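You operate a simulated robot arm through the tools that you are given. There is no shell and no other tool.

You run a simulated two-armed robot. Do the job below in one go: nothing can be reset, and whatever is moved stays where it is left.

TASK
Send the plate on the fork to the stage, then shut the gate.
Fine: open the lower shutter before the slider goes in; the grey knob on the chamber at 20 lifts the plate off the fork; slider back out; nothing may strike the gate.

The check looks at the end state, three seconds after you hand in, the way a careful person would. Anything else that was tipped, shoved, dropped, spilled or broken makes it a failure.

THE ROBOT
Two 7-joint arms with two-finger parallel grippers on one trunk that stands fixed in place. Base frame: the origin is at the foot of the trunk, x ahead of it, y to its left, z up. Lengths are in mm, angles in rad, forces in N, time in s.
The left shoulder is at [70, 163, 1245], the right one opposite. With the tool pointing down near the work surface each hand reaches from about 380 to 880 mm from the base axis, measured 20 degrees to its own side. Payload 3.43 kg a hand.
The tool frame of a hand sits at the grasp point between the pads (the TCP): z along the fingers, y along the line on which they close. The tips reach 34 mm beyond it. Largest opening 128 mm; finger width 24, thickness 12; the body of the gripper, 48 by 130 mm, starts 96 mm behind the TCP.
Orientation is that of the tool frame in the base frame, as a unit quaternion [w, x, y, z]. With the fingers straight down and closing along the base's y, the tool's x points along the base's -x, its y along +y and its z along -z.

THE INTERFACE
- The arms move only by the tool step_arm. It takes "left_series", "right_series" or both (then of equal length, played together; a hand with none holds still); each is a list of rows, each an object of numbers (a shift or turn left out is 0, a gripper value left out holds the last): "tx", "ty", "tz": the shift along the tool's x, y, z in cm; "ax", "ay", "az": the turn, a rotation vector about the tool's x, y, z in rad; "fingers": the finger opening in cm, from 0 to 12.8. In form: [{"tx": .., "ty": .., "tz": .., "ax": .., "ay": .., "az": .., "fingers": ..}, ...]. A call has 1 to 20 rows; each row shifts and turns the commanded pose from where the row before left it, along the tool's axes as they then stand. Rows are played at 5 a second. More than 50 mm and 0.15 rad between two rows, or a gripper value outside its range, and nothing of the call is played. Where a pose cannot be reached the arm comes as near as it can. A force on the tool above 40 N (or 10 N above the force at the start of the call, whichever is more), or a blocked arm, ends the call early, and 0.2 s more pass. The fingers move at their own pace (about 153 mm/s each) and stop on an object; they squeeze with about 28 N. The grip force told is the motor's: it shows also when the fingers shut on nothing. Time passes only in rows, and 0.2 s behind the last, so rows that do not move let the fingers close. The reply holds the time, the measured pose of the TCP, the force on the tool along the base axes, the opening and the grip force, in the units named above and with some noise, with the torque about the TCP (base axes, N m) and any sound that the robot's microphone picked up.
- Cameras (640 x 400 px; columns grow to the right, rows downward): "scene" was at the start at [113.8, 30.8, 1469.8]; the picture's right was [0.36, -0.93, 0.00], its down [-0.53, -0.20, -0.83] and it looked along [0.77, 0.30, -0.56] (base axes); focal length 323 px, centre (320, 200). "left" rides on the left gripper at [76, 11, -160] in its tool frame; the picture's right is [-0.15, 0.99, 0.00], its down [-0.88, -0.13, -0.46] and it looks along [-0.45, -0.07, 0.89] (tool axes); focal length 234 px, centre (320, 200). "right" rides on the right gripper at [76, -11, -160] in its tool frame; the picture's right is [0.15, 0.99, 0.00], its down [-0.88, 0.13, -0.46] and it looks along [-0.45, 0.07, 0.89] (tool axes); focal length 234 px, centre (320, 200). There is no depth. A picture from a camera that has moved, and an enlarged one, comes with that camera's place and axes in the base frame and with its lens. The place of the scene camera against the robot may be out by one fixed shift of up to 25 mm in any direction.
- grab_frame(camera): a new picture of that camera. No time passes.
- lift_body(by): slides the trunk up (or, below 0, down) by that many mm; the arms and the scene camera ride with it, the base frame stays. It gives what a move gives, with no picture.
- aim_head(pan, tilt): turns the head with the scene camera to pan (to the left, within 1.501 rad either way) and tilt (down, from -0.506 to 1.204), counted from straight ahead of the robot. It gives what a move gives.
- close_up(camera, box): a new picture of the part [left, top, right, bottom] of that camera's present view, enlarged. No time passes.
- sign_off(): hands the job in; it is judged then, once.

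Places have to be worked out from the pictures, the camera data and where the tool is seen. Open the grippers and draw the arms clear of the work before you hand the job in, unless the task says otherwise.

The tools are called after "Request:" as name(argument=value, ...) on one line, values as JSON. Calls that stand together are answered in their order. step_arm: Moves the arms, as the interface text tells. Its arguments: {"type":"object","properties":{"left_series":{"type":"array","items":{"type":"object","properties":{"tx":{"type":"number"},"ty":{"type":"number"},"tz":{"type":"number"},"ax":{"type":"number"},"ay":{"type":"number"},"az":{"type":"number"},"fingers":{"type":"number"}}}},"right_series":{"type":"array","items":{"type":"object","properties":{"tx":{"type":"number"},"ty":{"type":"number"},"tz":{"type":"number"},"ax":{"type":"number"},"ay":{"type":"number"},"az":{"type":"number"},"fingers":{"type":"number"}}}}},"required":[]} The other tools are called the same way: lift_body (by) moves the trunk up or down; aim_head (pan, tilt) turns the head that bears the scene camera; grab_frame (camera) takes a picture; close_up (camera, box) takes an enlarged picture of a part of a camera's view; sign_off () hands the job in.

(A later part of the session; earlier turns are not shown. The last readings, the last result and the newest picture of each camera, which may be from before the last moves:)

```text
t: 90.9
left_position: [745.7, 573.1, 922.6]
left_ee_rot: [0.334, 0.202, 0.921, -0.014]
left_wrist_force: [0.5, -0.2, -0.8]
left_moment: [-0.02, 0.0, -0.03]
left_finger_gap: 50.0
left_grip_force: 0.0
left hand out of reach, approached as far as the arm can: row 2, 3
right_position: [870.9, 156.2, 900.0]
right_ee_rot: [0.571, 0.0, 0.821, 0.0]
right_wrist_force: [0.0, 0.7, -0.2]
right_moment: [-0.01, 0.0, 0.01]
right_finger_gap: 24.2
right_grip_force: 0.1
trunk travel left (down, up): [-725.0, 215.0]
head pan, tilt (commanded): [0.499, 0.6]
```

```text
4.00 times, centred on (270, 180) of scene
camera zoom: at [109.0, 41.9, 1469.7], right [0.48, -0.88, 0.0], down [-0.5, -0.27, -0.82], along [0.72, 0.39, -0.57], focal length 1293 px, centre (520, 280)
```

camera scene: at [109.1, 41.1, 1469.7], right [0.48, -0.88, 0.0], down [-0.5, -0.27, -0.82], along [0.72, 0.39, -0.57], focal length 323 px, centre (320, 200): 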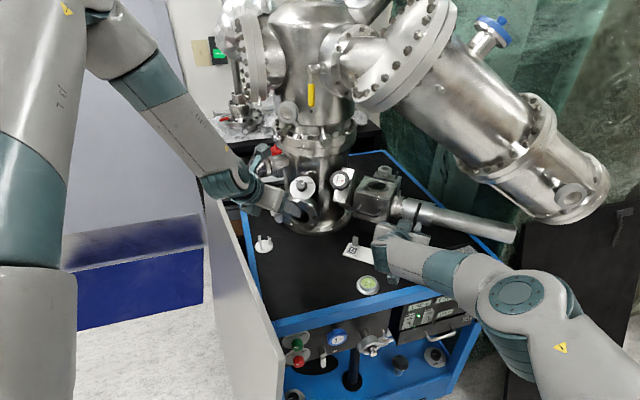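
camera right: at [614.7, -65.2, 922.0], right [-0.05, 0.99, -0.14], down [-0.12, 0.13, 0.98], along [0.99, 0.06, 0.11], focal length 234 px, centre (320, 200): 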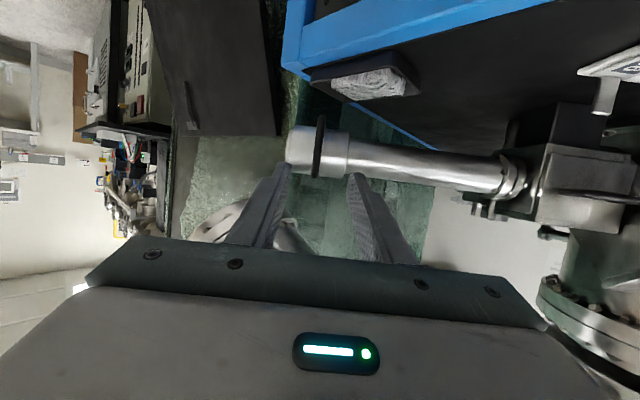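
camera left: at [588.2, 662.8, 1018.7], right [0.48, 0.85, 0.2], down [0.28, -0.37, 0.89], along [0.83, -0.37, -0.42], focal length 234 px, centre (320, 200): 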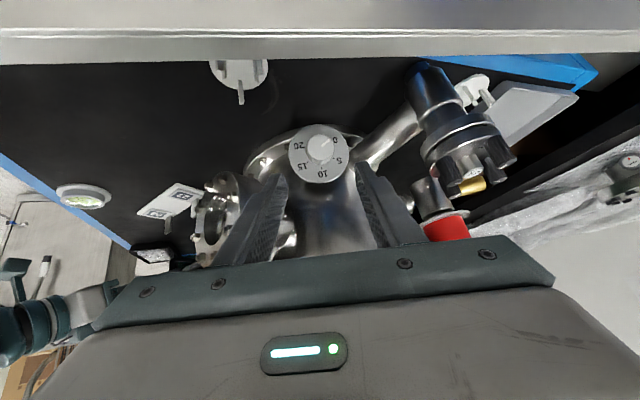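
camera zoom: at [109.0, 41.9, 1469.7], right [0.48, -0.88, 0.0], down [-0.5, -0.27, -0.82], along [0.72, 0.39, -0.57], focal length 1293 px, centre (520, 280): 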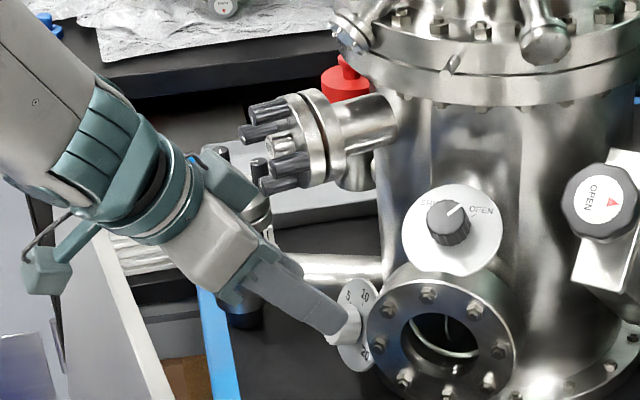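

Part of that approach is beyond the arm's reach. Pointing the hand more radially works better, so I'll rotate to a new start orientation (coming more from the front) and re-centre on the knob at K≈(804, 581, 848).

Request:
step_arm(left_series=[{"ax": -0.118, "az": 0.076}, {"ax": -0.118, "az": 0.076}, {"tx": 0.96, "ty": -0.24, "tz": 0.46}, {}])

Request:
close_up(camera="left", box=[250, 100, 390, 210])

Request:
grab_frame(camera="scene")

```text
t: 91.9
left_position: [743.9, 577.2, 919.2]
left_ee_rot: [0.356, 0.229, 0.898, 0.122]
left_wrist_force: [0.0, -0.2, 0.3]
left_moment: [-0.03, -0.03, 0.0]
left_finger_gap: 50.1
left_grip_force: 0.1
left hand out of reach, approached as far as the arm can: row 3
right_position: [869.9, 155.7, 900.6]
right_ee_rot: [0.572, -0.001, 0.82, 0.0]
right_wrist_force: [-1.9, 0.2, -0.4]
right_moment: [-0.04, 0.02, -0.04]
right_finger_gap: 24.1
right_grip_force: 0.0
trunk travel left (down, up): [-725.0, 215.0]
head pan, tilt (commanded): [0.499, 0.6]
```

```text
3.64 times, centred on (320, 155) of left
camera zoom: at [588.1, 616.3, 993.4], right [0.42, 0.78, 0.46], down [0.2, -0.58, 0.79], along [0.89, -0.24, -0.4], focal length 852 px, centre (320, 364)
```

zoom: 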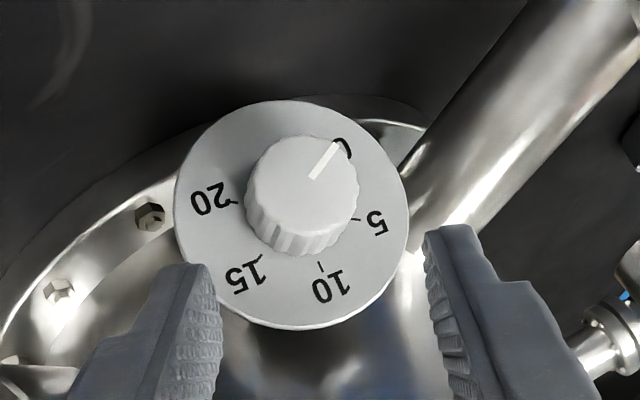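

```text
taken
camera scene: at [108.3, 42.1, 1469.8], right [0.48, -0.88, 0.0], down [-0.5, -0.27, -0.82], along [0.72, 0.39, -0.57], focal length 323 px, centre (320, 200)
```

scene: 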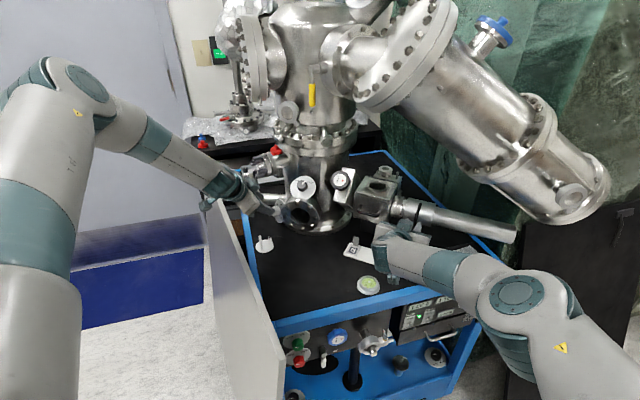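

The limit is the wrist straightening at this height, not distance. Lowering the trunk should fix it. First I'll take both hands clear: the right straight back off the slider handle, the left back and up.

Request:
step_arm(right_series=[{"fingers": 5.0}, {"tz": -3.0}, {"tz": -4.0}, {"tz": -4.5}, {"ty": -4.5}, {"ty": -4.5}, {"ty": -4.5, "tz": -1.0}, {}], left_series=[{"tz": -3.0}, {"tz": -4.5}, {"tz": -4.5}, {"tz": -3.0}, {}, {}, {}, {}])

Request:
grab_frame(camera="scene")

Request:
grab_frame(camera="right")

```text
t: 93.7
left_position: [638.7, 570.1, 1024.9]
left_ee_rot: [0.356, 0.23, 0.898, 0.119]
left_wrist_force: [0.8, -0.3, 1.4]
left_moment: [-0.04, -0.03, -0.01]
left_finger_gap: 49.8
left_grip_force: 0.1
right_position: [753.1, 20.1, 941.5]
right_ee_rot: [0.572, 0.001, 0.82, -0.001]
right_wrist_force: [0.3, 0.3, -0.3]
right_moment: [-0.02, 0.01, -0.03]
right_finger_gap: 49.8
right_grip_force: 0.1
trunk travel left (down, up): [-725.0, 215.0]
head pan, tilt (commanded): [0.499, 0.6]
```

```text
taken
camera scene: at [109.6, 42.3, 1469.6], right [0.48, -0.88, 0.0], down [-0.5, -0.27, -0.82], along [0.72, 0.39, -0.57], focal length 323 px, centre (320, 200)
```

scene: 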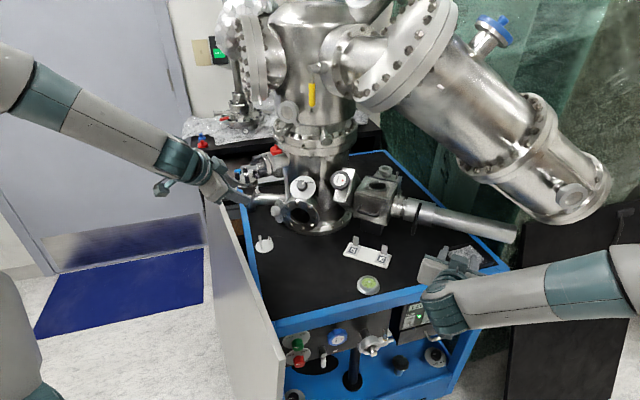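

```text
taken
camera right: at [576.2, 9.8, 925.8], right [-0.05, 0.99, -0.14], down [-0.12, 0.13, 0.98], along [0.99, 0.07, 0.12], focal length 234 px, centre (320, 200)
```

right: 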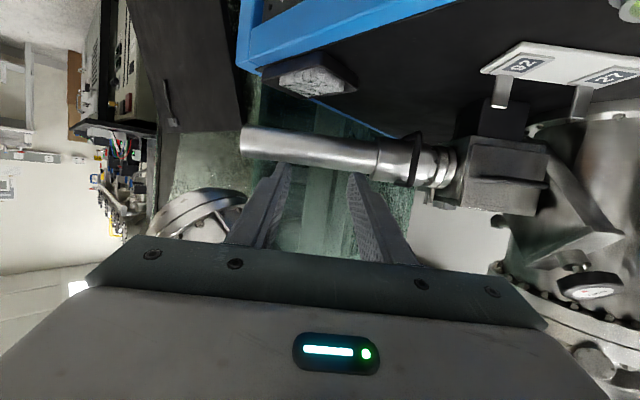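

Both are clear and the slider stayed in. I'll back the right hand a bit more and raise the left hand 19 cm before lowering the trunk by 20 cm.

Request:
step_arm(left_series=[{"tx": -2.77, "ty": 1.8, "tz": -3.4}, {"tx": -2.77, "ty": 1.8, "tz": -3.4}, {"tx": -2.77, "ty": 1.8, "tz": -3.4}, {"tx": -2.77, "ty": 1.8, "tz": -3.4}, {}], right_series=[{"tz": -3.0}, {"tz": -3.0}, {}, {}, {}])

Request:
grab_frame(camera="scene")

```text
t: 94.9
left_position: [640.6, 567.8, 1214.8]
left_ee_rot: [0.354, 0.23, 0.898, 0.12]
left_wrist_force: [-0.3, 0.6, -0.7]
left_moment: [0.0, -0.02, -0.01]
left_finger_gap: 49.8
left_grip_force: 0.1
right_position: [695.6, 22.2, 964.0]
right_ee_rot: [0.571, 0.0, 0.821, 0.0]
right_wrist_force: [1.2, 0.1, 0.4]
right_moment: [-0.03, 0.03, -0.02]
right_finger_gap: 50.0
right_grip_force: 0.0
trunk travel left (down, up): [-725.0, 215.0]
head pan, tilt (commanded): [0.499, 0.6]
```

```text
taken
camera scene: at [109.7, 42.1, 1469.6], right [0.48, -0.88, 0.0], down [-0.5, -0.27, -0.82], along [0.72, 0.39, -0.57], focal length 323 px, centre (320, 200)
```

scene: 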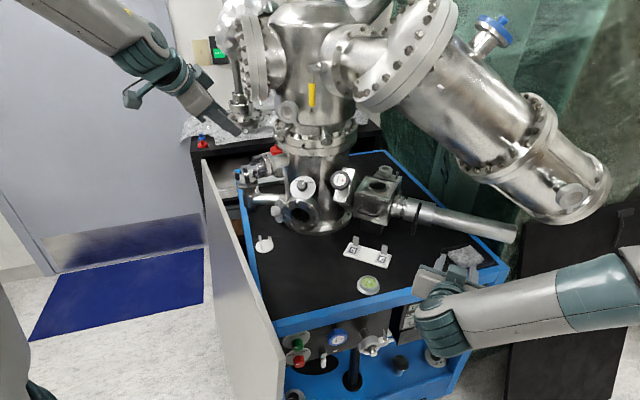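

Both hands are clear. Lowering the trunk 100 mm first and checking.

Request:
lift_body(by=-100)

Request:
grab_frame(camera="scene")

```text
t: 96.2
left_position: [638.4, 566.8, 1114.9]
left_ee_rot: [0.356, 0.23, 0.898, 0.119]
left_wrist_force: [-0.2, -0.3, 0.4]
left_moment: [-0.02, -0.02, -0.02]
left_finger_gap: 50.1
left_grip_force: 0.0
right_position: [694.9, 20.2, 863.7]
right_ee_rot: [0.571, 0.001, 0.821, -0.001]
right_wrist_force: [0.5, 0.5, 1.0]
right_moment: [0.01, 0.02, -0.01]
right_finger_gap: 50.0
right_grip_force: 0.2
trunk travel left (down, up): [-625.0, 315.0]
head pan, tilt (commanded): [0.499, 0.6]
```

```text
taken
camera scene: at [108.5, 41.0, 1369.8], right [0.48, -0.88, 0.0], down [-0.5, -0.27, -0.83], along [0.72, 0.4, -0.56], focal length 323 px, centre (320, 200)
```

scene: 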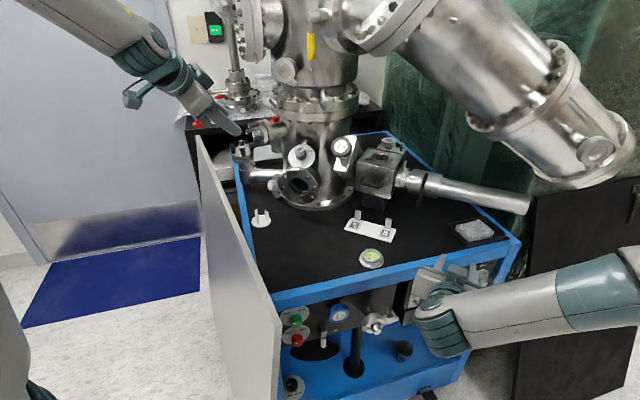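

All clear. I'll raise the right hand 10 cm to keep it above the front panel, then lower the trunk another 100 mm.

Request:
step_arm(right_series=[{"tx": -3.13, "tz": -1.15}, {"tx": -3.13, "tz": -1.15}, {"tx": -3.13, "tz": -1.15}, {}])

Request:
lift_body(by=-100)

Request:
grab_frame(camera="scene")

```text
t: 97.2
left_position: [639.6, 567.2, 1115.7]
left_ee_rot: [0.356, 0.231, 0.898, 0.119]
left_wrist_force: [-0.7, 0.3, -0.8]
left_moment: [0.0, 0.02, 0.0]
left_finger_gap: 50.1
left_grip_force: 0.1
right_position: [695.7, 20.1, 961.5]
right_ee_rot: [0.571, 0.001, 0.821, -0.001]
right_wrist_force: [0.3, -0.3, -0.2]
right_moment: [0.02, 0.0, -0.01]
right_finger_gap: 50.2
right_grip_force: 0.1
trunk travel left (down, up): [-625.0, 315.0]
head pan, tilt (commanded): [0.499, 0.6]
```

```text
t: 98.5
left_position: [637.8, 566.7, 1016.3]
left_ee_rot: [0.355, 0.23, 0.898, 0.121]
left_wrist_force: [0.0, 0.3, 0.2]
left_moment: [-0.02, 0.01, -0.02]
left_finger_gap: 50.0
left_grip_force: 0.0
right_position: [697.1, 19.2, 864.1]
right_ee_rot: [0.572, 0.001, 0.82, -0.001]
right_wrist_force: [0.0, -0.8, -0.2]
right_moment: [-0.01, 0.05, 0.01]
right_finger_gap: 50.1
right_grip_force: 0.1
trunk travel left (down, up): [-525.0, 415.0]
head pan, tilt (commanded): [0.499, 0.6]
```

```text
taken
camera scene: at [108.6, 41.1, 1269.8], right [0.48, -0.88, 0.0], down [-0.5, -0.27, -0.83], along [0.72, 0.4, -0.56], focal length 323 px, centre (320, 200)
```

scene: 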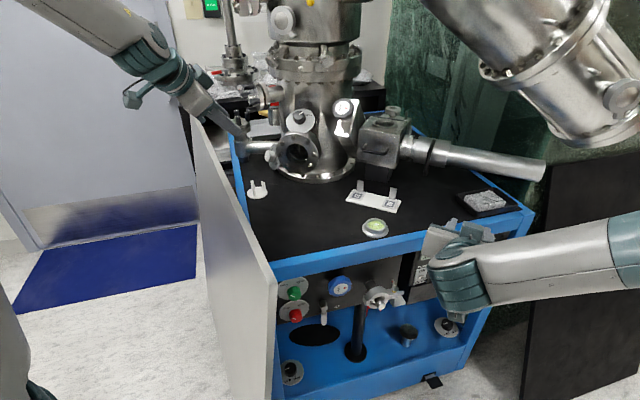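

The trunk is now 200 mm lower. I'll move the left hand back in toward the lift knob along the tool axis.

Request:
step_arm(left_series=[{"tz": 3.65, "tx": -0.05, "ty": 0.08}, {"tz": 3.65, "tx": -0.05, "ty": 0.08}, {"tz": 3.65, "tx": -0.05, "ty": 0.08}, {"tz": 3.65, "tx": -0.04, "ty": 0.07}, {}])

Request:
close_up(camera="left", box=[250, 100, 390, 210])

Request:
grab_frame(camera="scene")

```text
t: 99.7
left_position: [742.2, 577.3, 914.4]
left_ee_rot: [0.355, 0.231, 0.898, 0.12]
left_wrist_force: [-0.6, 0.0, -0.3]
left_moment: [0.0, 0.01, 0.0]
left_finger_gap: 49.8
left_grip_force: 0.0
right_position: [695.0, 19.5, 864.5]
right_ee_rot: [0.572, 0.0, 0.82, 0.0]
right_wrist_force: [-1.0, -0.2, 1.3]
right_moment: [0.0, 0.0, 0.0]
right_finger_gap: 50.0
right_grip_force: 0.1
trunk travel left (down, up): [-525.0, 415.0]
head pan, tilt (commanded): [0.499, 0.6]
```

```text
3.64 times, centred on (320, 155) of left
camera zoom: at [586.9, 617.5, 989.6], right [0.42, 0.78, 0.46], down [0.2, -0.58, 0.79], along [0.88, -0.24, -0.4], focal length 852 px, centre (320, 364)
```

zoom: 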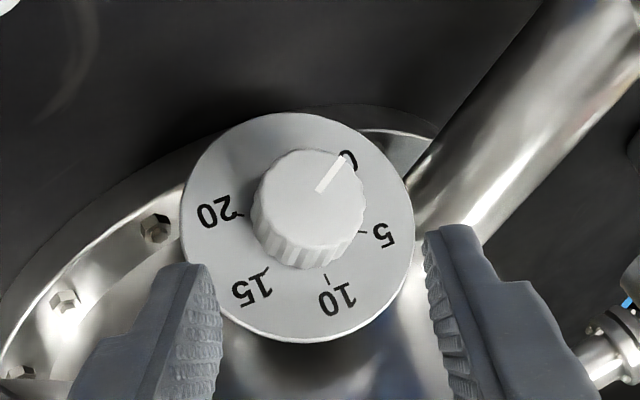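

```text
taken
camera scene: at [107.7, 40.7, 1269.9], right [0.48, -0.88, 0.0], down [-0.5, -0.27, -0.83], along [0.72, 0.4, -0.56], focal length 323 px, centre (320, 200)
```

scene: 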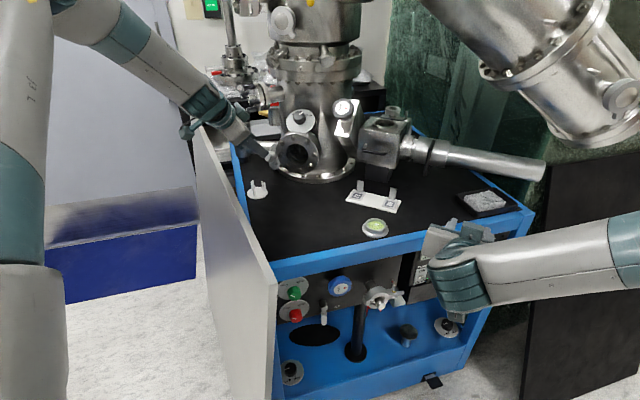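

In reach now. The knob is about 5 mm to the left of my axis, so I'll correct that and advance 4 cm, then check again.

Request:
step_arm(left_series=[{"ty": -0.5}, {"tz": 2.0}, {"tz": 2.0}, {}])

Request:
close_up(camera="left", box=[250, 110, 390, 220])

Request:
close_up(camera="scene", box=[170, 60, 370, 200])

```text
t: 100.7
left_position: [767.1, 574.7, 882.1]
left_ee_rot: [0.356, 0.231, 0.898, 0.119]
left_wrist_force: [0.0, 0.9, 0.3]
left_moment: [0.03, -0.01, -0.01]
left_finger_gap: 50.0
left_grip_force: 0.1
right_position: [696.8, 19.3, 864.1]
right_ee_rot: [0.572, 0.0, 0.82, 0.0]
right_wrist_force: [-0.4, -0.3, 0.5]
right_moment: [0.02, 0.02, 0.03]
right_finger_gap: 50.1
right_grip_force: 0.1
trunk travel left (down, up): [-525.0, 415.0]
head pan, tilt (commanded): [0.499, 0.6]
```

```text
3.64 times, centred on (320, 165) of left
camera zoom: at [613.0, 614.3, 957.5], right [0.42, 0.78, 0.46], down [0.2, -0.58, 0.79], along [0.88, -0.24, -0.4], focal length 852 px, centre (320, 327)
```

zoom: 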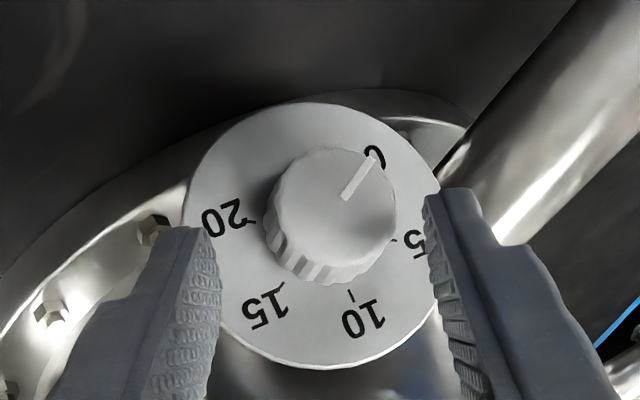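

```text
2.86 times, centred on (270, 130) of scene
camera zoom: at [108.3, 41.0, 1269.8], right [0.48, -0.88, 0.0], down [-0.5, -0.27, -0.83], along [0.72, 0.4, -0.56], focal length 924 px, centre (463, 400)
```

zoom: 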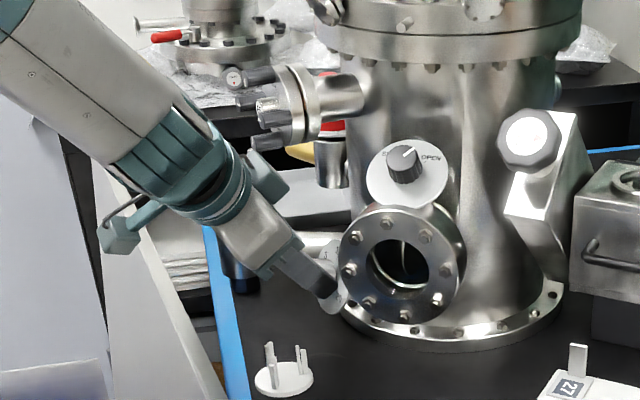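

Centred within 1 mm and the depth scale is consistent. I'll advance the last 21 mm; the tips stay about 5 mm off the disc.

Request:
step_arm(left_series=[{"tz": 1.05}, {"tz": 1.05}, {}])

Request:
close_up(camera="left", box=[250, 110, 390, 220])

Request:
close_up(camera="scene", box=[190, 100, 310, 190])

```text
t: 101.5
left_position: [780.8, 575.2, 869.0]
left_ee_rot: [0.357, 0.229, 0.897, 0.122]
left_wrist_force: [-12.8, 0.1, 9.5]
left_moment: [-0.31, 0.22, -0.45]
left_finger_gap: 50.3
left_grip_force: 0.4
right_position: [694.7, 20.7, 866.3]
right_ee_rot: [0.573, -0.001, 0.819, 0.001]
right_wrist_force: [-0.2, -0.3, 0.2]
right_moment: [0.02, 0.0, 0.0]
right_finger_gap: 50.1
right_grip_force: 0.1
trunk travel left (down, up): [-525.0, 415.0]
head pan, tilt (commanded): [0.499, 0.6]
```

```text
3.64 times, centred on (320, 165) of left
camera zoom: at [625.3, 614.7, 943.8], right [0.42, 0.78, 0.46], down [0.2, -0.58, 0.79], along [0.89, -0.24, -0.4], focal length 852 px, centre (320, 327)
```

zoom: 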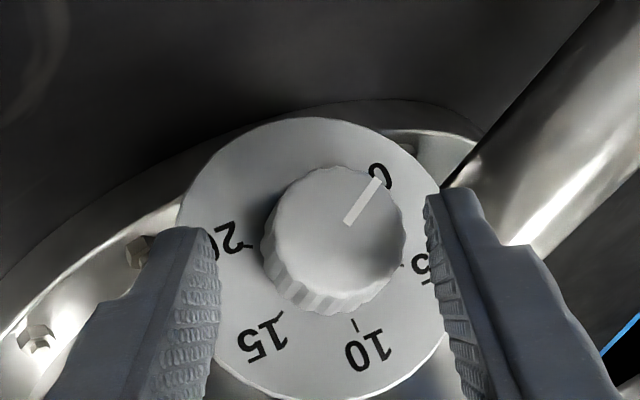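

```text
4.44 times, centred on (250, 145) of scene
camera zoom: at [105.8, 40.3, 1270.2], right [0.48, -0.88, 0.0], down [-0.49, -0.27, -0.83], along [0.73, 0.4, -0.56], focal length 1437 px, centre (631, 444)
```

zoom: 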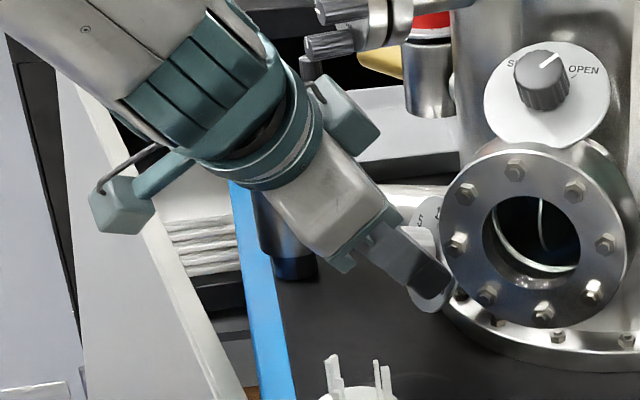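

The −y fingertip just touched the disc: 16 N, which I'm backing off at once. I'll retreat 4 mm, re-centre 3 mm, narrow the opening to 42 mm, and check the picture before gripping.

Request:
step_arm(left_series=[{"tz": -0.5}, {"tx": 0.3, "ty": 0.1, "fingers": 4.3}, {}])

Request:
close_up(camera="left", box=[250, 110, 390, 220])

```text
t: 102.3
left_position: [778.9, 575.5, 869.1]
left_ee_rot: [0.356, 0.231, 0.898, 0.119]
left_wrist_force: [0.5, 0.5, 0.1]
left_moment: [0.03, -0.02, -0.02]
left_finger_gap: 43.2
left_grip_force: 0.0
right_position: [697.7, 19.3, 864.6]
right_ee_rot: [0.572, 0.001, 0.82, -0.001]
right_wrist_force: [-0.5, -1.5, -0.5]
right_moment: [-0.06, -0.01, -0.02]
right_finger_gap: 49.8
right_grip_force: 0.1
trunk travel left (down, up): [-525.0, 415.0]
head pan, tilt (commanded): [0.499, 0.6]
```

```text
3.64 times, centred on (320, 165) of left
camera zoom: at [624.3, 616.6, 944.2], right [0.42, 0.78, 0.46], down [0.21, -0.58, 0.79], along [0.88, -0.24, -0.4], focal length 852 px, centre (320, 327)
```

zoom: 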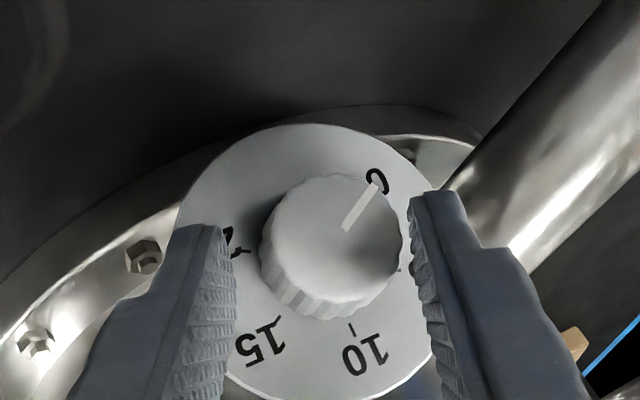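

Clear of contact and the knob is centred within 2 mm. Closing on it.

Request:
step_arm(left_series=[{"ty": 0.15}, {"fingers": 0}, {}, {}, {}])

Request:
close_up(camera="left", box=[250, 110, 390, 220])

```text
t: 103.5
left_position: [779.6, 579.9, 869.1]
left_ee_rot: [0.357, 0.23, 0.898, 0.12]
left_wrist_force: [5.3, 6.6, 5.4]
left_moment: [0.19, -0.14, -0.02]
left_finger_gap: 35.5
left_grip_force: 45.1
right_position: [697.1, 20.9, 863.4]
right_ee_rot: [0.572, 0.0, 0.82, 0.0]
right_wrist_force: [0.2, 0.1, 1.0]
right_moment: [0.04, 0.01, -0.03]
right_finger_gap: 49.8
right_grip_force: 0.0
trunk travel left (down, up): [-525.0, 415.0]
head pan, tilt (commanded): [0.499, 0.6]
```

```text
3.64 times, centred on (320, 165) of left
camera zoom: at [624.7, 619.4, 945.1], right [0.42, 0.78, 0.46], down [0.2, -0.58, 0.79], along [0.89, -0.24, -0.4], focal length 852 px, centre (320, 327)
```

zoom: 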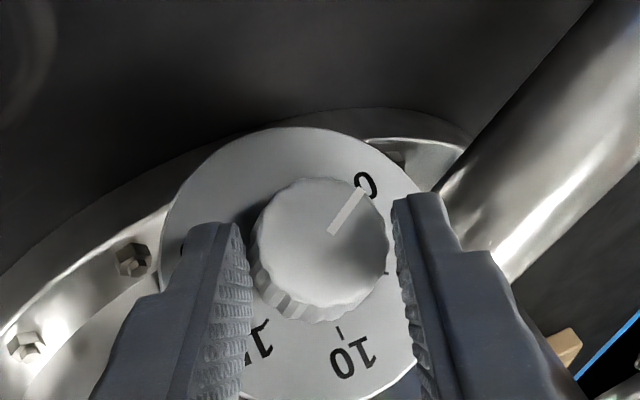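

Gripped at 35.5 mm. I'll start turning clockwise slowly, about 22°, and check that the knob follows.

Request:
step_arm(left_series=[{"ty": 0.2}, {"az": 0.127, "ax": -0.027, "ty": -0.08}, {"az": 0.127, "ax": -0.027, "ty": -0.08}, {"az": 0.127, "ax": -0.027, "ty": -0.08}, {}])

Request:
close_up(camera="left", box=[250, 110, 390, 220])

Request:
close_up(camera="scene", box=[190, 80, 330, 190])

```text
t: 104.7
left_position: [778.1, 578.4, 870.1]
left_ee_rot: [0.335, 0.384, 0.832, 0.221]
left_wrist_force: [-7.2, -0.3, 3.0]
left_moment: [0.03, 0.13, -0.07]
left_finger_gap: 33.9
left_grip_force: 45.1
right_position: [696.0, 21.5, 863.1]
right_ee_rot: [0.572, 0.0, 0.82, 0.0]
right_wrist_force: [-1.2, -0.6, 0.7]
right_moment: [0.0, 0.01, 0.0]
right_finger_gap: 49.9
right_grip_force: 0.1
trunk travel left (down, up): [-525.0, 415.0]
head pan, tilt (commanded): [0.499, 0.6]
```

```text
3.64 times, centred on (320, 165) of left
camera zoom: at [631.3, 627.2, 956.0], right [0.55, 0.49, 0.68], down [0.03, -0.82, 0.57], along [0.83, -0.3, -0.47], focal length 852 px, centre (320, 327)
```

zoom: 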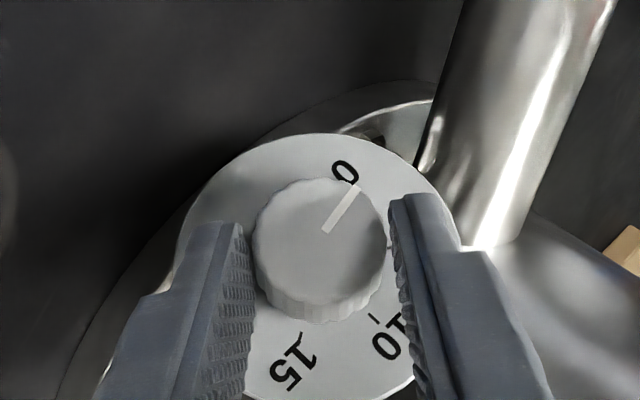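

```text
3.64 times, centred on (260, 135) of scene
camera zoom: at [107.5, 40.9, 1269.8], right [0.48, -0.88, 0.0], down [-0.5, -0.27, -0.83], along [0.72, 0.4, -0.56], focal length 1176 px, centre (538, 436)
```

zoom: 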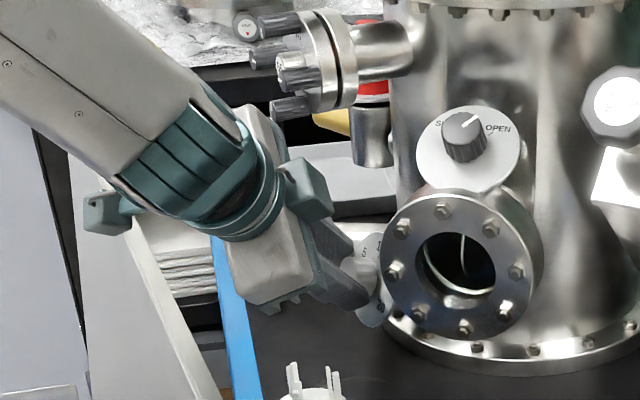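

The knob followed: the pointer is now about 22° past 0. Continuing the turn through the rest of this bite.

Request:
step_arm(left_series=[{"az": 0.127, "ax": -0.027, "ty": -0.08}, {"az": 0.127, "ax": -0.027, "ty": -0.08}, {"az": 0.127, "ax": -0.027, "ty": -0.08}, {"az": 0.127, "ax": -0.027, "ty": -0.08}, {"az": 0.127, "ax": -0.027, "ty": -0.08}, {}])

Request:
close_up(camera="left", box=[250, 110, 390, 220])

Request:
close_up(camera="scene", box=[190, 80, 330, 190])

```text
t: 106.1
left_position: [777.2, 576.2, 866.3]
left_ee_rot: [0.273, 0.602, 0.654, 0.368]
left_wrist_force: [-13.6, -13.7, -11.9]
left_moment: [-0.64, 0.06, -0.25]
left_finger_gap: 34.6
left_grip_force: 45.3
right_position: [696.8, 19.4, 864.7]
right_ee_rot: [0.572, 0.0, 0.82, 0.0]
right_wrist_force: [0.8, 0.1, 0.0]
right_moment: [0.02, 0.02, 0.0]
right_finger_gap: 50.0
right_grip_force: 0.0
trunk travel left (down, up): [-525.0, 415.0]
head pan, tilt (commanded): [0.499, 0.6]
```

```text
3.64 times, centred on (320, 165) of left
camera zoom: at [646.4, 626.4, 973.8], right [0.6, -0.14, 0.79], down [-0.33, -0.94, 0.08], along [0.73, -0.31, -0.61], focal length 852 px, centre (320, 327)
```

zoom: 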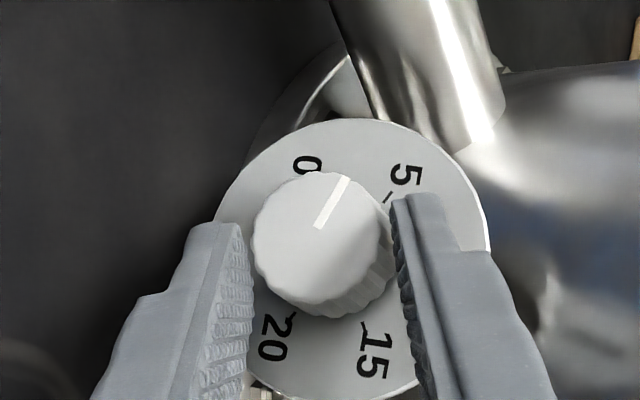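

```text
3.64 times, centred on (260, 135) of scene
camera zoom: at [108.7, 40.4, 1269.6], right [0.48, -0.88, 0.0], down [-0.5, -0.27, -0.83], along [0.72, 0.4, -0.56], focal length 1176 px, centre (538, 436)
```

zoom: 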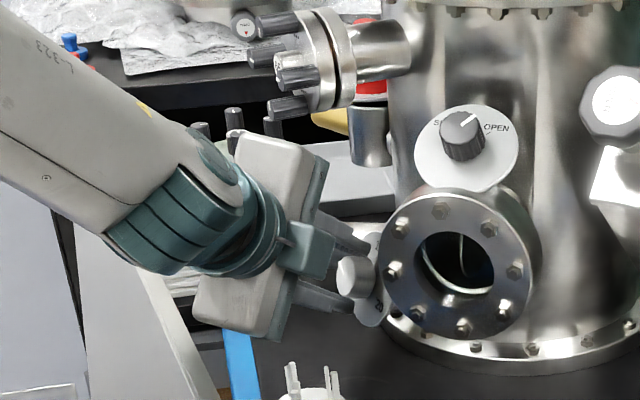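

The pointer is now at about 5 (57° turned). I'll relieve the side force and turn two more steps to finish this bite.

Request:
step_arm(left_series=[{"tx": -0.12, "ty": -0.2}, {"az": 0.12, "ax": -0.026, "ty": -0.08}, {"az": 0.12, "ax": -0.026, "ty": -0.08}, {}])

Request:
close_up(camera="left", box=[250, 110, 390, 220])

Request:
close_up(camera="scene", box=[190, 80, 330, 190])

```text
t: 107.1
left_position: [775.1, 575.6, 865.0]
left_ee_rot: [0.243, 0.666, 0.568, 0.418]
left_wrist_force: [-7.2, -6.9, -2.8]
left_moment: [-0.04, -0.6, 1.16]
left_finger_gap: 35.1
left_grip_force: 45.0
right_position: [696.8, 20.0, 864.3]
right_ee_rot: [0.572, 0.0, 0.82, 0.001]
right_wrist_force: [0.5, -0.1, -0.3]
right_moment: [0.0, 0.0, -0.01]
right_finger_gap: 50.0
right_grip_force: 0.0
trunk travel left (down, up): [-525.0, 415.0]
head pan, tilt (commanded): [0.499, 0.6]
```

```text
3.64 times, centred on (320, 165) of left
camera zoom: at [649.5, 622.4, 979.7], right [0.55, -0.37, 0.75], down [-0.46, -0.88, -0.11], along [0.7, -0.28, -0.65], focal length 852 px, centre (320, 327)
```

zoom: 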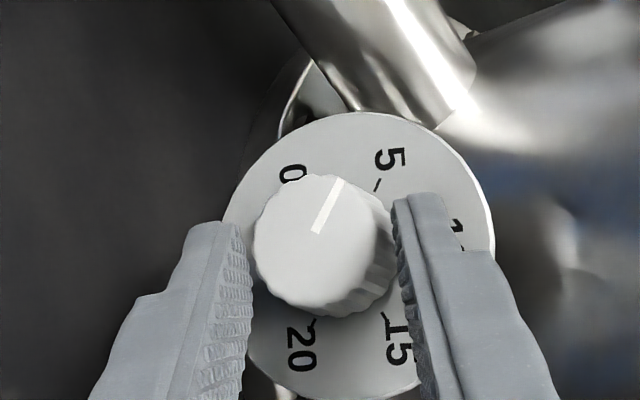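

```text
3.64 times, centred on (260, 135) of scene
camera zoom: at [108.4, 40.8, 1269.8], right [0.48, -0.88, 0.0], down [-0.5, -0.27, -0.83], along [0.72, 0.4, -0.56], focal length 1176 px, centre (538, 436)
```

zoom: 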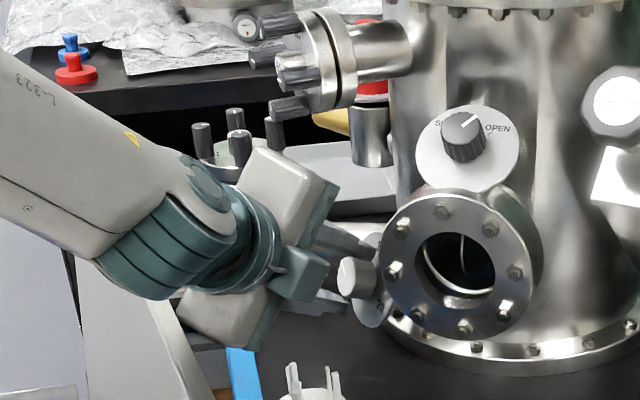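

First bite done, pointer roughly 66–70° (just past 5). I'll release, back off 8 mm, swing the hand back to the starting orientation and check.

Request:
step_arm(left_series=[{"fingers": 4.8}, {}, {"tz": -0.8}, {"az": -0.1256, "ax": 0.0268, "ty": 0.08}, {"az": -0.1256, "ax": 0.0268, "ty": 0.08}, {"az": -0.1256, "ax": 0.0268, "ty": 0.08}, {"az": -0.1256, "ax": 0.0268, "ty": 0.08}, {"az": -0.1256, "ax": 0.0268, "ty": 0.08}, {"az": -0.1256, "ax": 0.0268, "ty": 0.08}, {"az": -0.1256, "ax": 0.0268, "ty": 0.08}, {"az": -0.1256, "ax": 0.0268, "ty": 0.08}, {"az": -0.1256, "ax": 0.0268, "ty": 0.08}, {"az": -0.1256, "ax": 0.0268, "ty": 0.08}, {}])

Request:
close_up(camera="left", box=[250, 110, 390, 220])

```text
t: 110.1
left_position: [772.7, 576.7, 872.5]
left_ee_rot: [0.355, 0.23, 0.898, 0.119]
left_wrist_force: [0.0, -1.1, -0.1]
left_moment: [0.02, -0.01, -0.03]
left_finger_gap: 48.0
left_grip_force: 0.0
right_position: [696.7, 20.4, 863.0]
right_ee_rot: [0.572, 0.001, 0.82, -0.001]
right_wrist_force: [-0.2, 0.5, -0.8]
right_moment: [0.0, 0.0, -0.02]
right_finger_gap: 50.0
right_grip_force: 0.0
trunk travel left (down, up): [-525.0, 415.0]
head pan, tilt (commanded): [0.499, 0.6]
```

```text
3.64 times, centred on (320, 165) of left
camera zoom: at [617.9, 616.8, 948.0], right [0.42, 0.78, 0.46], down [0.21, -0.57, 0.79], along [0.88, -0.24, -0.4], focal length 852 px, centre (320, 327)
```

zoom: 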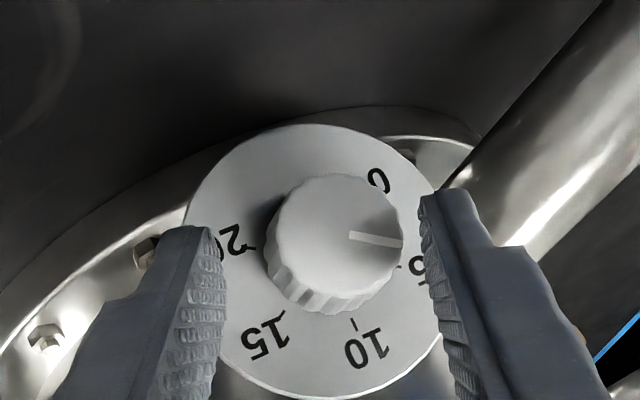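

The pointer reads 5 exactly, so about 60° per bite. Second bite: advance, recentre, close and turn about 80°.

Request:
step_arm(left_series=[{"tz": 0.75, "ty": 0.3}, {"fingers": 0}, {}, {}, {"ty": 0.1}, {"az": 0.127, "ax": -0.027, "ty": -0.07}, {"az": 0.127, "ax": -0.027, "ty": -0.08}, {"az": 0.127, "ax": -0.027, "ty": -0.09}, {"az": 0.127, "ax": -0.027, "ty": -0.1, "tx": -0.02}, {"az": 0.127, "ax": -0.027, "ty": -0.11, "tx": -0.02}, {"az": 0.127, "ax": -0.027, "ty": -0.11, "tx": -0.03}, {"az": 0.127, "ax": -0.027, "ty": -0.11, "tx": -0.03}, {"az": 0.127, "ax": -0.027, "ty": -0.11, "tx": -0.02}, {}])

Request:
close_up(camera="left", box=[250, 110, 390, 220])

```text
t: 113.1
left_position: [776.9, 577.0, 866.0]
left_ee_rot: [0.274, 0.6, 0.654, 0.37]
left_wrist_force: [1.2, 7.4, 4.3]
left_moment: [0.11, -0.51, 0.59]
left_finger_gap: 34.4
left_grip_force: 45.0
right_position: [697.6, 21.5, 863.9]
right_ee_rot: [0.572, 0.0, 0.82, 0.0]
right_wrist_force: [0.5, -0.1, 0.2]
right_moment: [-0.01, 0.01, -0.04]
right_finger_gap: 50.2
right_grip_force: 0.0
trunk travel left (down, up): [-525.0, 415.0]
head pan, tilt (commanded): [0.499, 0.6]
```

```text
3.64 times, centred on (320, 165) of left
camera zoom: at [644.9, 627.2, 973.5], right [0.59, -0.14, 0.79], down [-0.33, -0.94, 0.08], along [0.73, -0.31, -0.6], focal length 852 px, centre (320, 327)
```

zoom: 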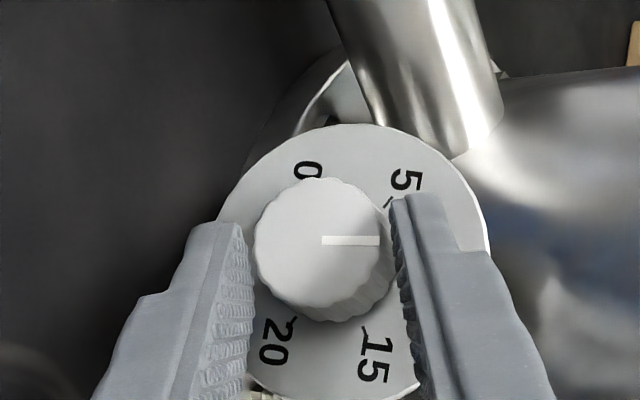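

The pointer is already near 9, with low force. A few more degrees in this bite.

Request:
step_arm(left_series=[{"az": 0.127, "ax": -0.027, "ty": -0.09}, {"az": 0.127, "ax": -0.027, "ty": -0.09}, {"az": 0.1, "ax": -0.022, "ty": -0.07}, {}])

Request:
close_up(camera="left", box=[250, 110, 390, 220])

Request:
close_up(camera="scene", box=[190, 80, 330, 190])

```text
t: 114.1
left_position: [774.0, 576.1, 864.9]
left_ee_rot: [0.228, 0.695, 0.524, 0.436]
left_wrist_force: [-3.7, 3.5, 4.6]
left_moment: [0.06, -0.74, 0.65]
left_finger_gap: 34.5
left_grip_force: 44.8
right_position: [695.6, 19.6, 863.3]
right_ee_rot: [0.572, 0.0, 0.82, 0.0]
right_wrist_force: [-0.2, 0.2, -0.4]
right_moment: [0.02, 0.01, 0.01]
right_finger_gap: 50.1
right_grip_force: 0.0
trunk travel left (down, up): [-525.0, 415.0]
head pan, tilt (commanded): [0.499, 0.6]
```

```text
3.64 times, centred on (320, 165) of left
camera zoom: at [650.3, 620.0, 983.3], right [0.51, -0.48, 0.71], down [-0.52, -0.83, -0.19], along [0.69, -0.27, -0.68], focal length 852 px, centre (320, 327)
```

zoom: 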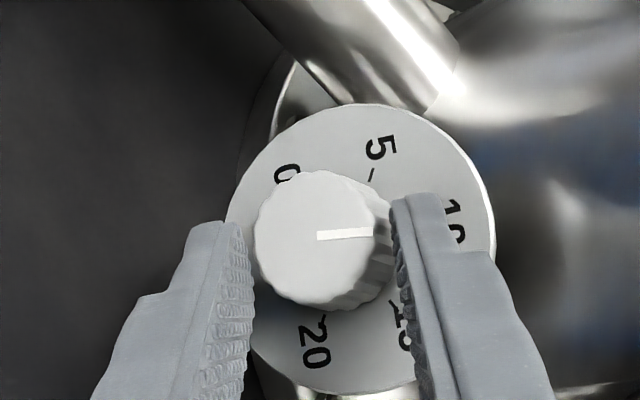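

```text
3.64 times, centred on (260, 135) of scene
camera zoom: at [107.5, 40.9, 1269.9], right [0.48, -0.88, 0.0], down [-0.5, -0.27, -0.83], along [0.72, 0.4, -0.56], focal length 1176 px, centre (538, 436)
```

zoom: 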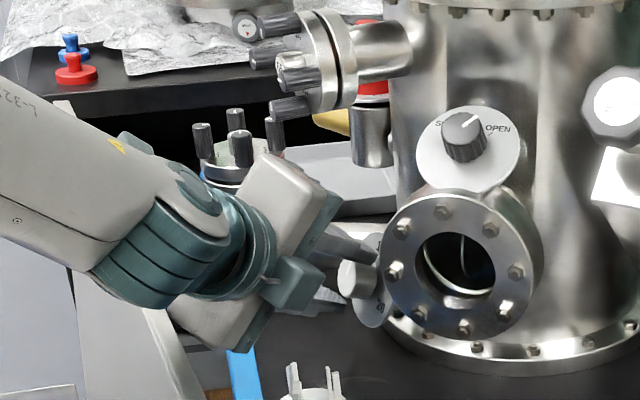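

The pointer is past 10 (about 130° in total). Releasing and swinging back for the third bite.

Request:
step_arm(left_series=[{"fingers": 4.8}, {}, {"tz": -0.8}, {"az": -0.1245, "ax": 0.0265, "ty": 0.088}, {"az": -0.1245, "ax": 0.0265, "ty": 0.088}, {"az": -0.1245, "ax": 0.0265, "ty": 0.088}, {"az": -0.1245, "ax": 0.0265, "ty": 0.088}, {"az": -0.1245, "ax": 0.0265, "ty": 0.088}, {"az": -0.1245, "ax": 0.0265, "ty": 0.088}, {"az": -0.1245, "ax": 0.0265, "ty": 0.088}, {"az": -0.1245, "ax": 0.0265, "ty": 0.088}, {"az": -0.1245, "ax": 0.0265, "ty": 0.088}, {"az": -0.1245, "ax": 0.0265, "ty": 0.088}, {"az": -0.1245, "ax": 0.0265, "ty": 0.088}, {}])

Request:
close_up(camera="left", box=[250, 110, 390, 220])

```text
t: 117.3
left_position: [772.6, 578.7, 873.3]
left_ee_rot: [0.355, 0.231, 0.898, 0.119]
left_wrist_force: [-0.2, 0.7, 0.3]
left_moment: [-0.01, -0.03, -0.03]
left_finger_gap: 48.0
left_grip_force: 0.1
right_position: [696.6, 18.9, 863.2]
right_ee_rot: [0.572, 0.0, 0.82, 0.0]
right_wrist_force: [-0.1, -0.6, 0.1]
right_moment: [-0.02, -0.01, -0.01]
right_finger_gap: 50.1
right_grip_force: 0.1
trunk travel left (down, up): [-525.0, 415.0]
head pan, tilt (commanded): [0.499, 0.6]
```

```text
3.64 times, centred on (320, 165) of left
camera zoom: at [618.0, 617.5, 948.1], right [0.42, 0.78, 0.46], down [0.2, -0.58, 0.79], along [0.88, -0.24, -0.4], focal length 852 px, centre (320, 327)
```

zoom: 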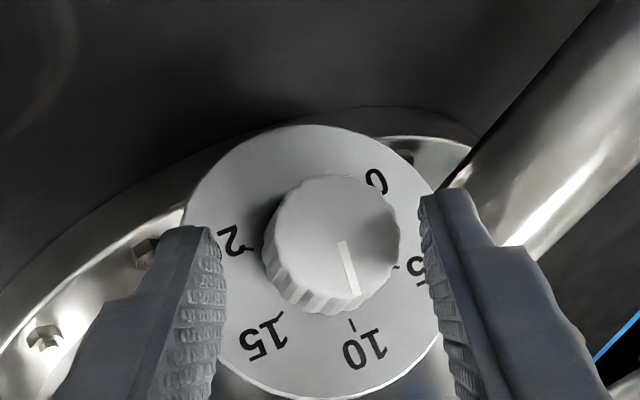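

The pointer is at about 11.5. Third bite with the same motion.

Request:
step_arm(left_series=[{"tz": 0.75, "ty": 0.25}, {"fingers": 0}, {}, {}, {"ty": 0.1}, {"az": 0.127, "ax": -0.027, "ty": -0.07}, {"az": 0.127, "ax": -0.027, "ty": -0.08}, {"az": 0.127, "ax": -0.027, "ty": -0.09}, {"az": 0.127, "ax": -0.027, "ty": -0.1, "tx": -0.02}, {"az": 0.127, "ax": -0.027, "ty": -0.11, "tx": -0.02}, {"az": 0.127, "ax": -0.027, "ty": -0.11, "tx": -0.03}, {"az": 0.127, "ax": -0.027, "ty": -0.1, "tx": -0.03}, {"az": 0.127, "ax": -0.027, "ty": -0.1, "tx": -0.02}, {"az": 0.127, "ax": -0.027, "ty": -0.09}, {"az": 0.127, "ax": -0.027, "ty": -0.09}, {"az": 0.1, "ax": -0.022, "ty": -0.07}, {}])

Request:
close_up(camera="left", box=[250, 110, 390, 220])

```text
t: 120.9
left_position: [773.6, 577.3, 864.0]
left_ee_rot: [0.227, 0.696, 0.522, 0.438]
left_wrist_force: [-4.3, 4.4, 5.7]
left_moment: [0.26, -0.32, 0.71]
left_finger_gap: 34.7
left_grip_force: 45.5
right_position: [695.6, 20.1, 863.9]
right_ee_rot: [0.572, 0.0, 0.82, 0.0]
right_wrist_force: [-0.4, -0.8, -0.4]
right_moment: [0.01, 0.0, 0.03]
right_finger_gap: 50.1
right_grip_force: 0.1
trunk travel left (down, up): [-525.0, 415.0]
head pan, tilt (commanded): [0.499, 0.6]
```

```text
3.64 times, centred on (320, 165) of left
camera zoom: at [650.4, 620.8, 983.6], right [0.51, -0.48, 0.71], down [-0.52, -0.83, -0.19], along [0.69, -0.27, -0.68], focal length 852 px, centre (320, 327)
```

zoom: 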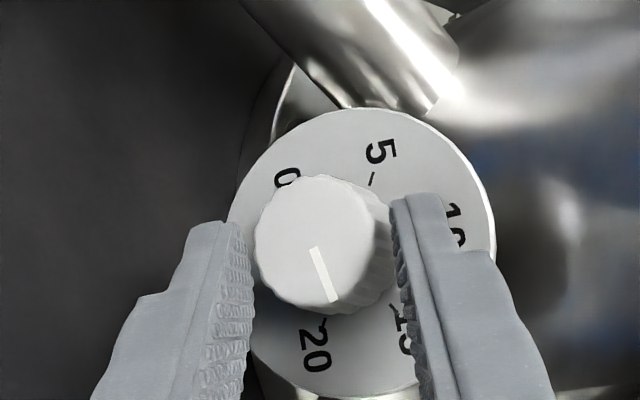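

The pointer is around 16.7 (about 200° turned), with roughly 40° left. Releasing and swinging back partway for the last bite.

Request:
step_arm(left_series=[{"fingers": 4.8}, {}, {"tz": -0.8}, {"az": -0.1245, "ax": 0.0265, "ty": 0.088}, {"az": -0.1245, "ax": 0.0265, "ty": 0.088}, {"az": -0.1245, "ax": 0.0265, "ty": 0.088}, {"az": -0.1245, "ax": 0.0265, "ty": 0.088}, {"az": -0.1245, "ax": 0.0265, "ty": 0.088}, {"az": -0.1245, "ax": 0.0265, "ty": 0.088}, {"az": -0.1245, "ax": 0.0265, "ty": 0.088}, {"az": -0.1245, "ax": 0.0265, "ty": 0.088}, {}])

Request:
close_up(camera="left", box=[250, 110, 390, 220])

```text
t: 123.5
left_position: [770.6, 575.0, 873.2]
left_ee_rot: [0.336, 0.38, 0.834, 0.219]
left_wrist_force: [-0.1, 0.6, 0.5]
left_moment: [-0.03, 0.01, 0.02]
left_finger_gap: 48.2
left_grip_force: 0.0
right_position: [696.3, 20.3, 863.3]
right_ee_rot: [0.572, 0.001, 0.821, 0.0]
right_wrist_force: [-0.6, -0.7, -0.3]
right_moment: [-0.04, 0.0, -0.02]
right_finger_gap: 49.8
right_grip_force: 0.0
trunk travel left (down, up): [-525.0, 415.0]
head pan, tilt (commanded): [0.499, 0.6]
```

```text
3.64 times, centred on (320, 165) of left
camera zoom: at [624.8, 624.7, 958.5], right [0.55, 0.49, 0.67], down [0.03, -0.82, 0.57], along [0.83, -0.3, -0.47], focal length 852 px, centre (320, 327)
```

zoom: 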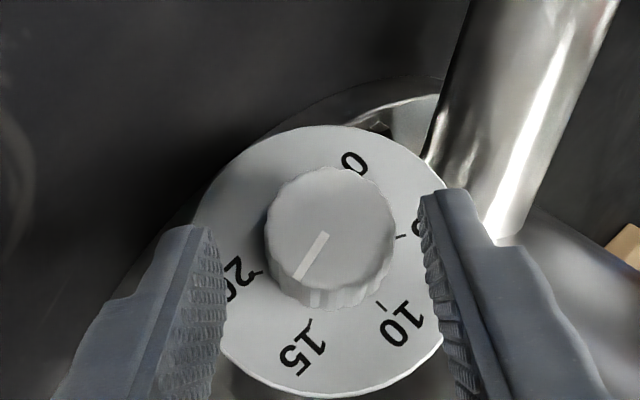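

About 43° remain to 20. Fourth bite: grip and turn about 44°.

Request:
step_arm(left_series=[{"tz": 0.75, "ty": 0.2}, {"fingers": 0}, {}, {}, {}, {"az": 0.127, "ax": -0.027, "ty": -0.09}, {"az": 0.127, "ax": -0.027, "ty": -0.1, "tx": -0.02}, {"az": 0.127, "ax": -0.027, "ty": -0.1, "tx": -0.02}, {"az": 0.127, "ax": -0.027, "ty": -0.1, "tx": -0.03}, {"az": 0.127, "ax": -0.027, "ty": -0.1, "tx": -0.02}, {"az": 0.11, "ax": -0.023, "ty": -0.08}, {}])

Request:
close_up(camera="left", box=[250, 110, 390, 220])

```text
t: 126.1
left_position: [772.5, 576.5, 865.9]
left_ee_rot: [0.261, 0.63, 0.618, 0.392]
left_wrist_force: [-3.5, 10.2, 12.3]
left_moment: [0.84, -0.29, 1.85]
left_finger_gap: 34.5
left_grip_force: 44.7
right_position: [695.2, 20.9, 863.4]
right_ee_rot: [0.573, -0.001, 0.82, 0.001]
right_wrist_force: [0.7, 0.8, -0.6]
right_moment: [-0.07, -0.04, -0.03]
right_finger_gap: 49.9
right_grip_force: 0.1
trunk travel left (down, up): [-525.0, 415.0]
head pan, tilt (commanded): [0.499, 0.6]
```

```text
3.64 times, centred on (320, 165) of left
camera zoom: at [645.3, 625.7, 977.2], right [0.58, -0.24, 0.78], down [-0.39, -0.92, 0.0], along [0.72, -0.3, -0.63], focal length 852 px, centre (320, 327)
```

zoom: 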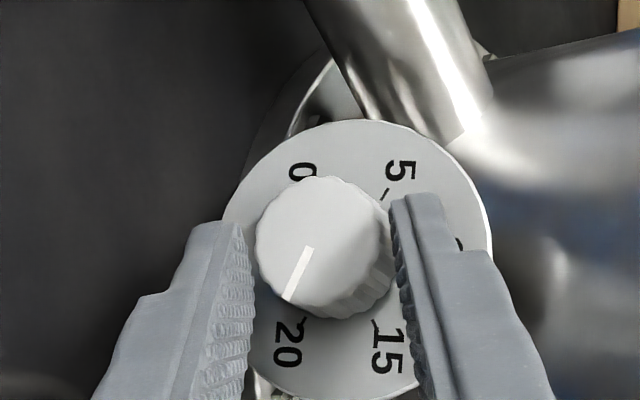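

The pointer is at about 18.4; the grip slipped a little this time. I'll keep turning a bit more and watch whether it follows.

Request:
step_arm(left_series=[{"az": 0.1, "ax": -0.022, "ty": -0.03}, {"az": 0.1, "ax": -0.022, "ty": -0.03}, {"az": 0.1, "ax": -0.022, "ty": -0.03}, {}])

Request:
close_up(camera="left", box=[250, 110, 390, 220])

```text
t: 127.1
left_position: [771.8, 574.4, 863.0]
left_ee_rot: [0.221, 0.708, 0.503, 0.444]
left_wrist_force: [-18.0, -0.4, -0.3]
left_moment: [0.07, -0.08, 0.59]
left_finger_gap: 33.8
left_grip_force: 44.8
right_position: [695.1, 21.0, 864.8]
right_ee_rot: [0.572, 0.0, 0.82, 0.0]
right_wrist_force: [0.4, 0.4, 0.4]
right_moment: [0.01, 0.0, 0.0]
right_finger_gap: 49.9
right_grip_force: 0.0
trunk travel left (down, up): [-525.0, 415.0]
head pan, tilt (commanded): [0.499, 0.6]
```

```text
3.64 times, centred on (320, 165) of left
camera zoom: at [650.5, 617.8, 984.5], right [0.5, -0.53, 0.69], down [-0.54, -0.81, -0.23], along [0.68, -0.26, -0.69], focal length 852 px, centre (320, 327)
```

zoom: 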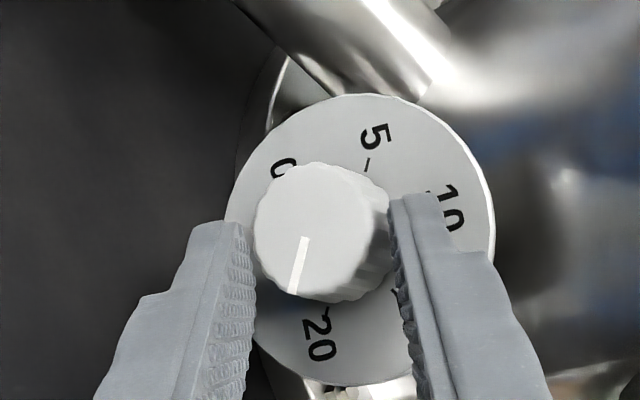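

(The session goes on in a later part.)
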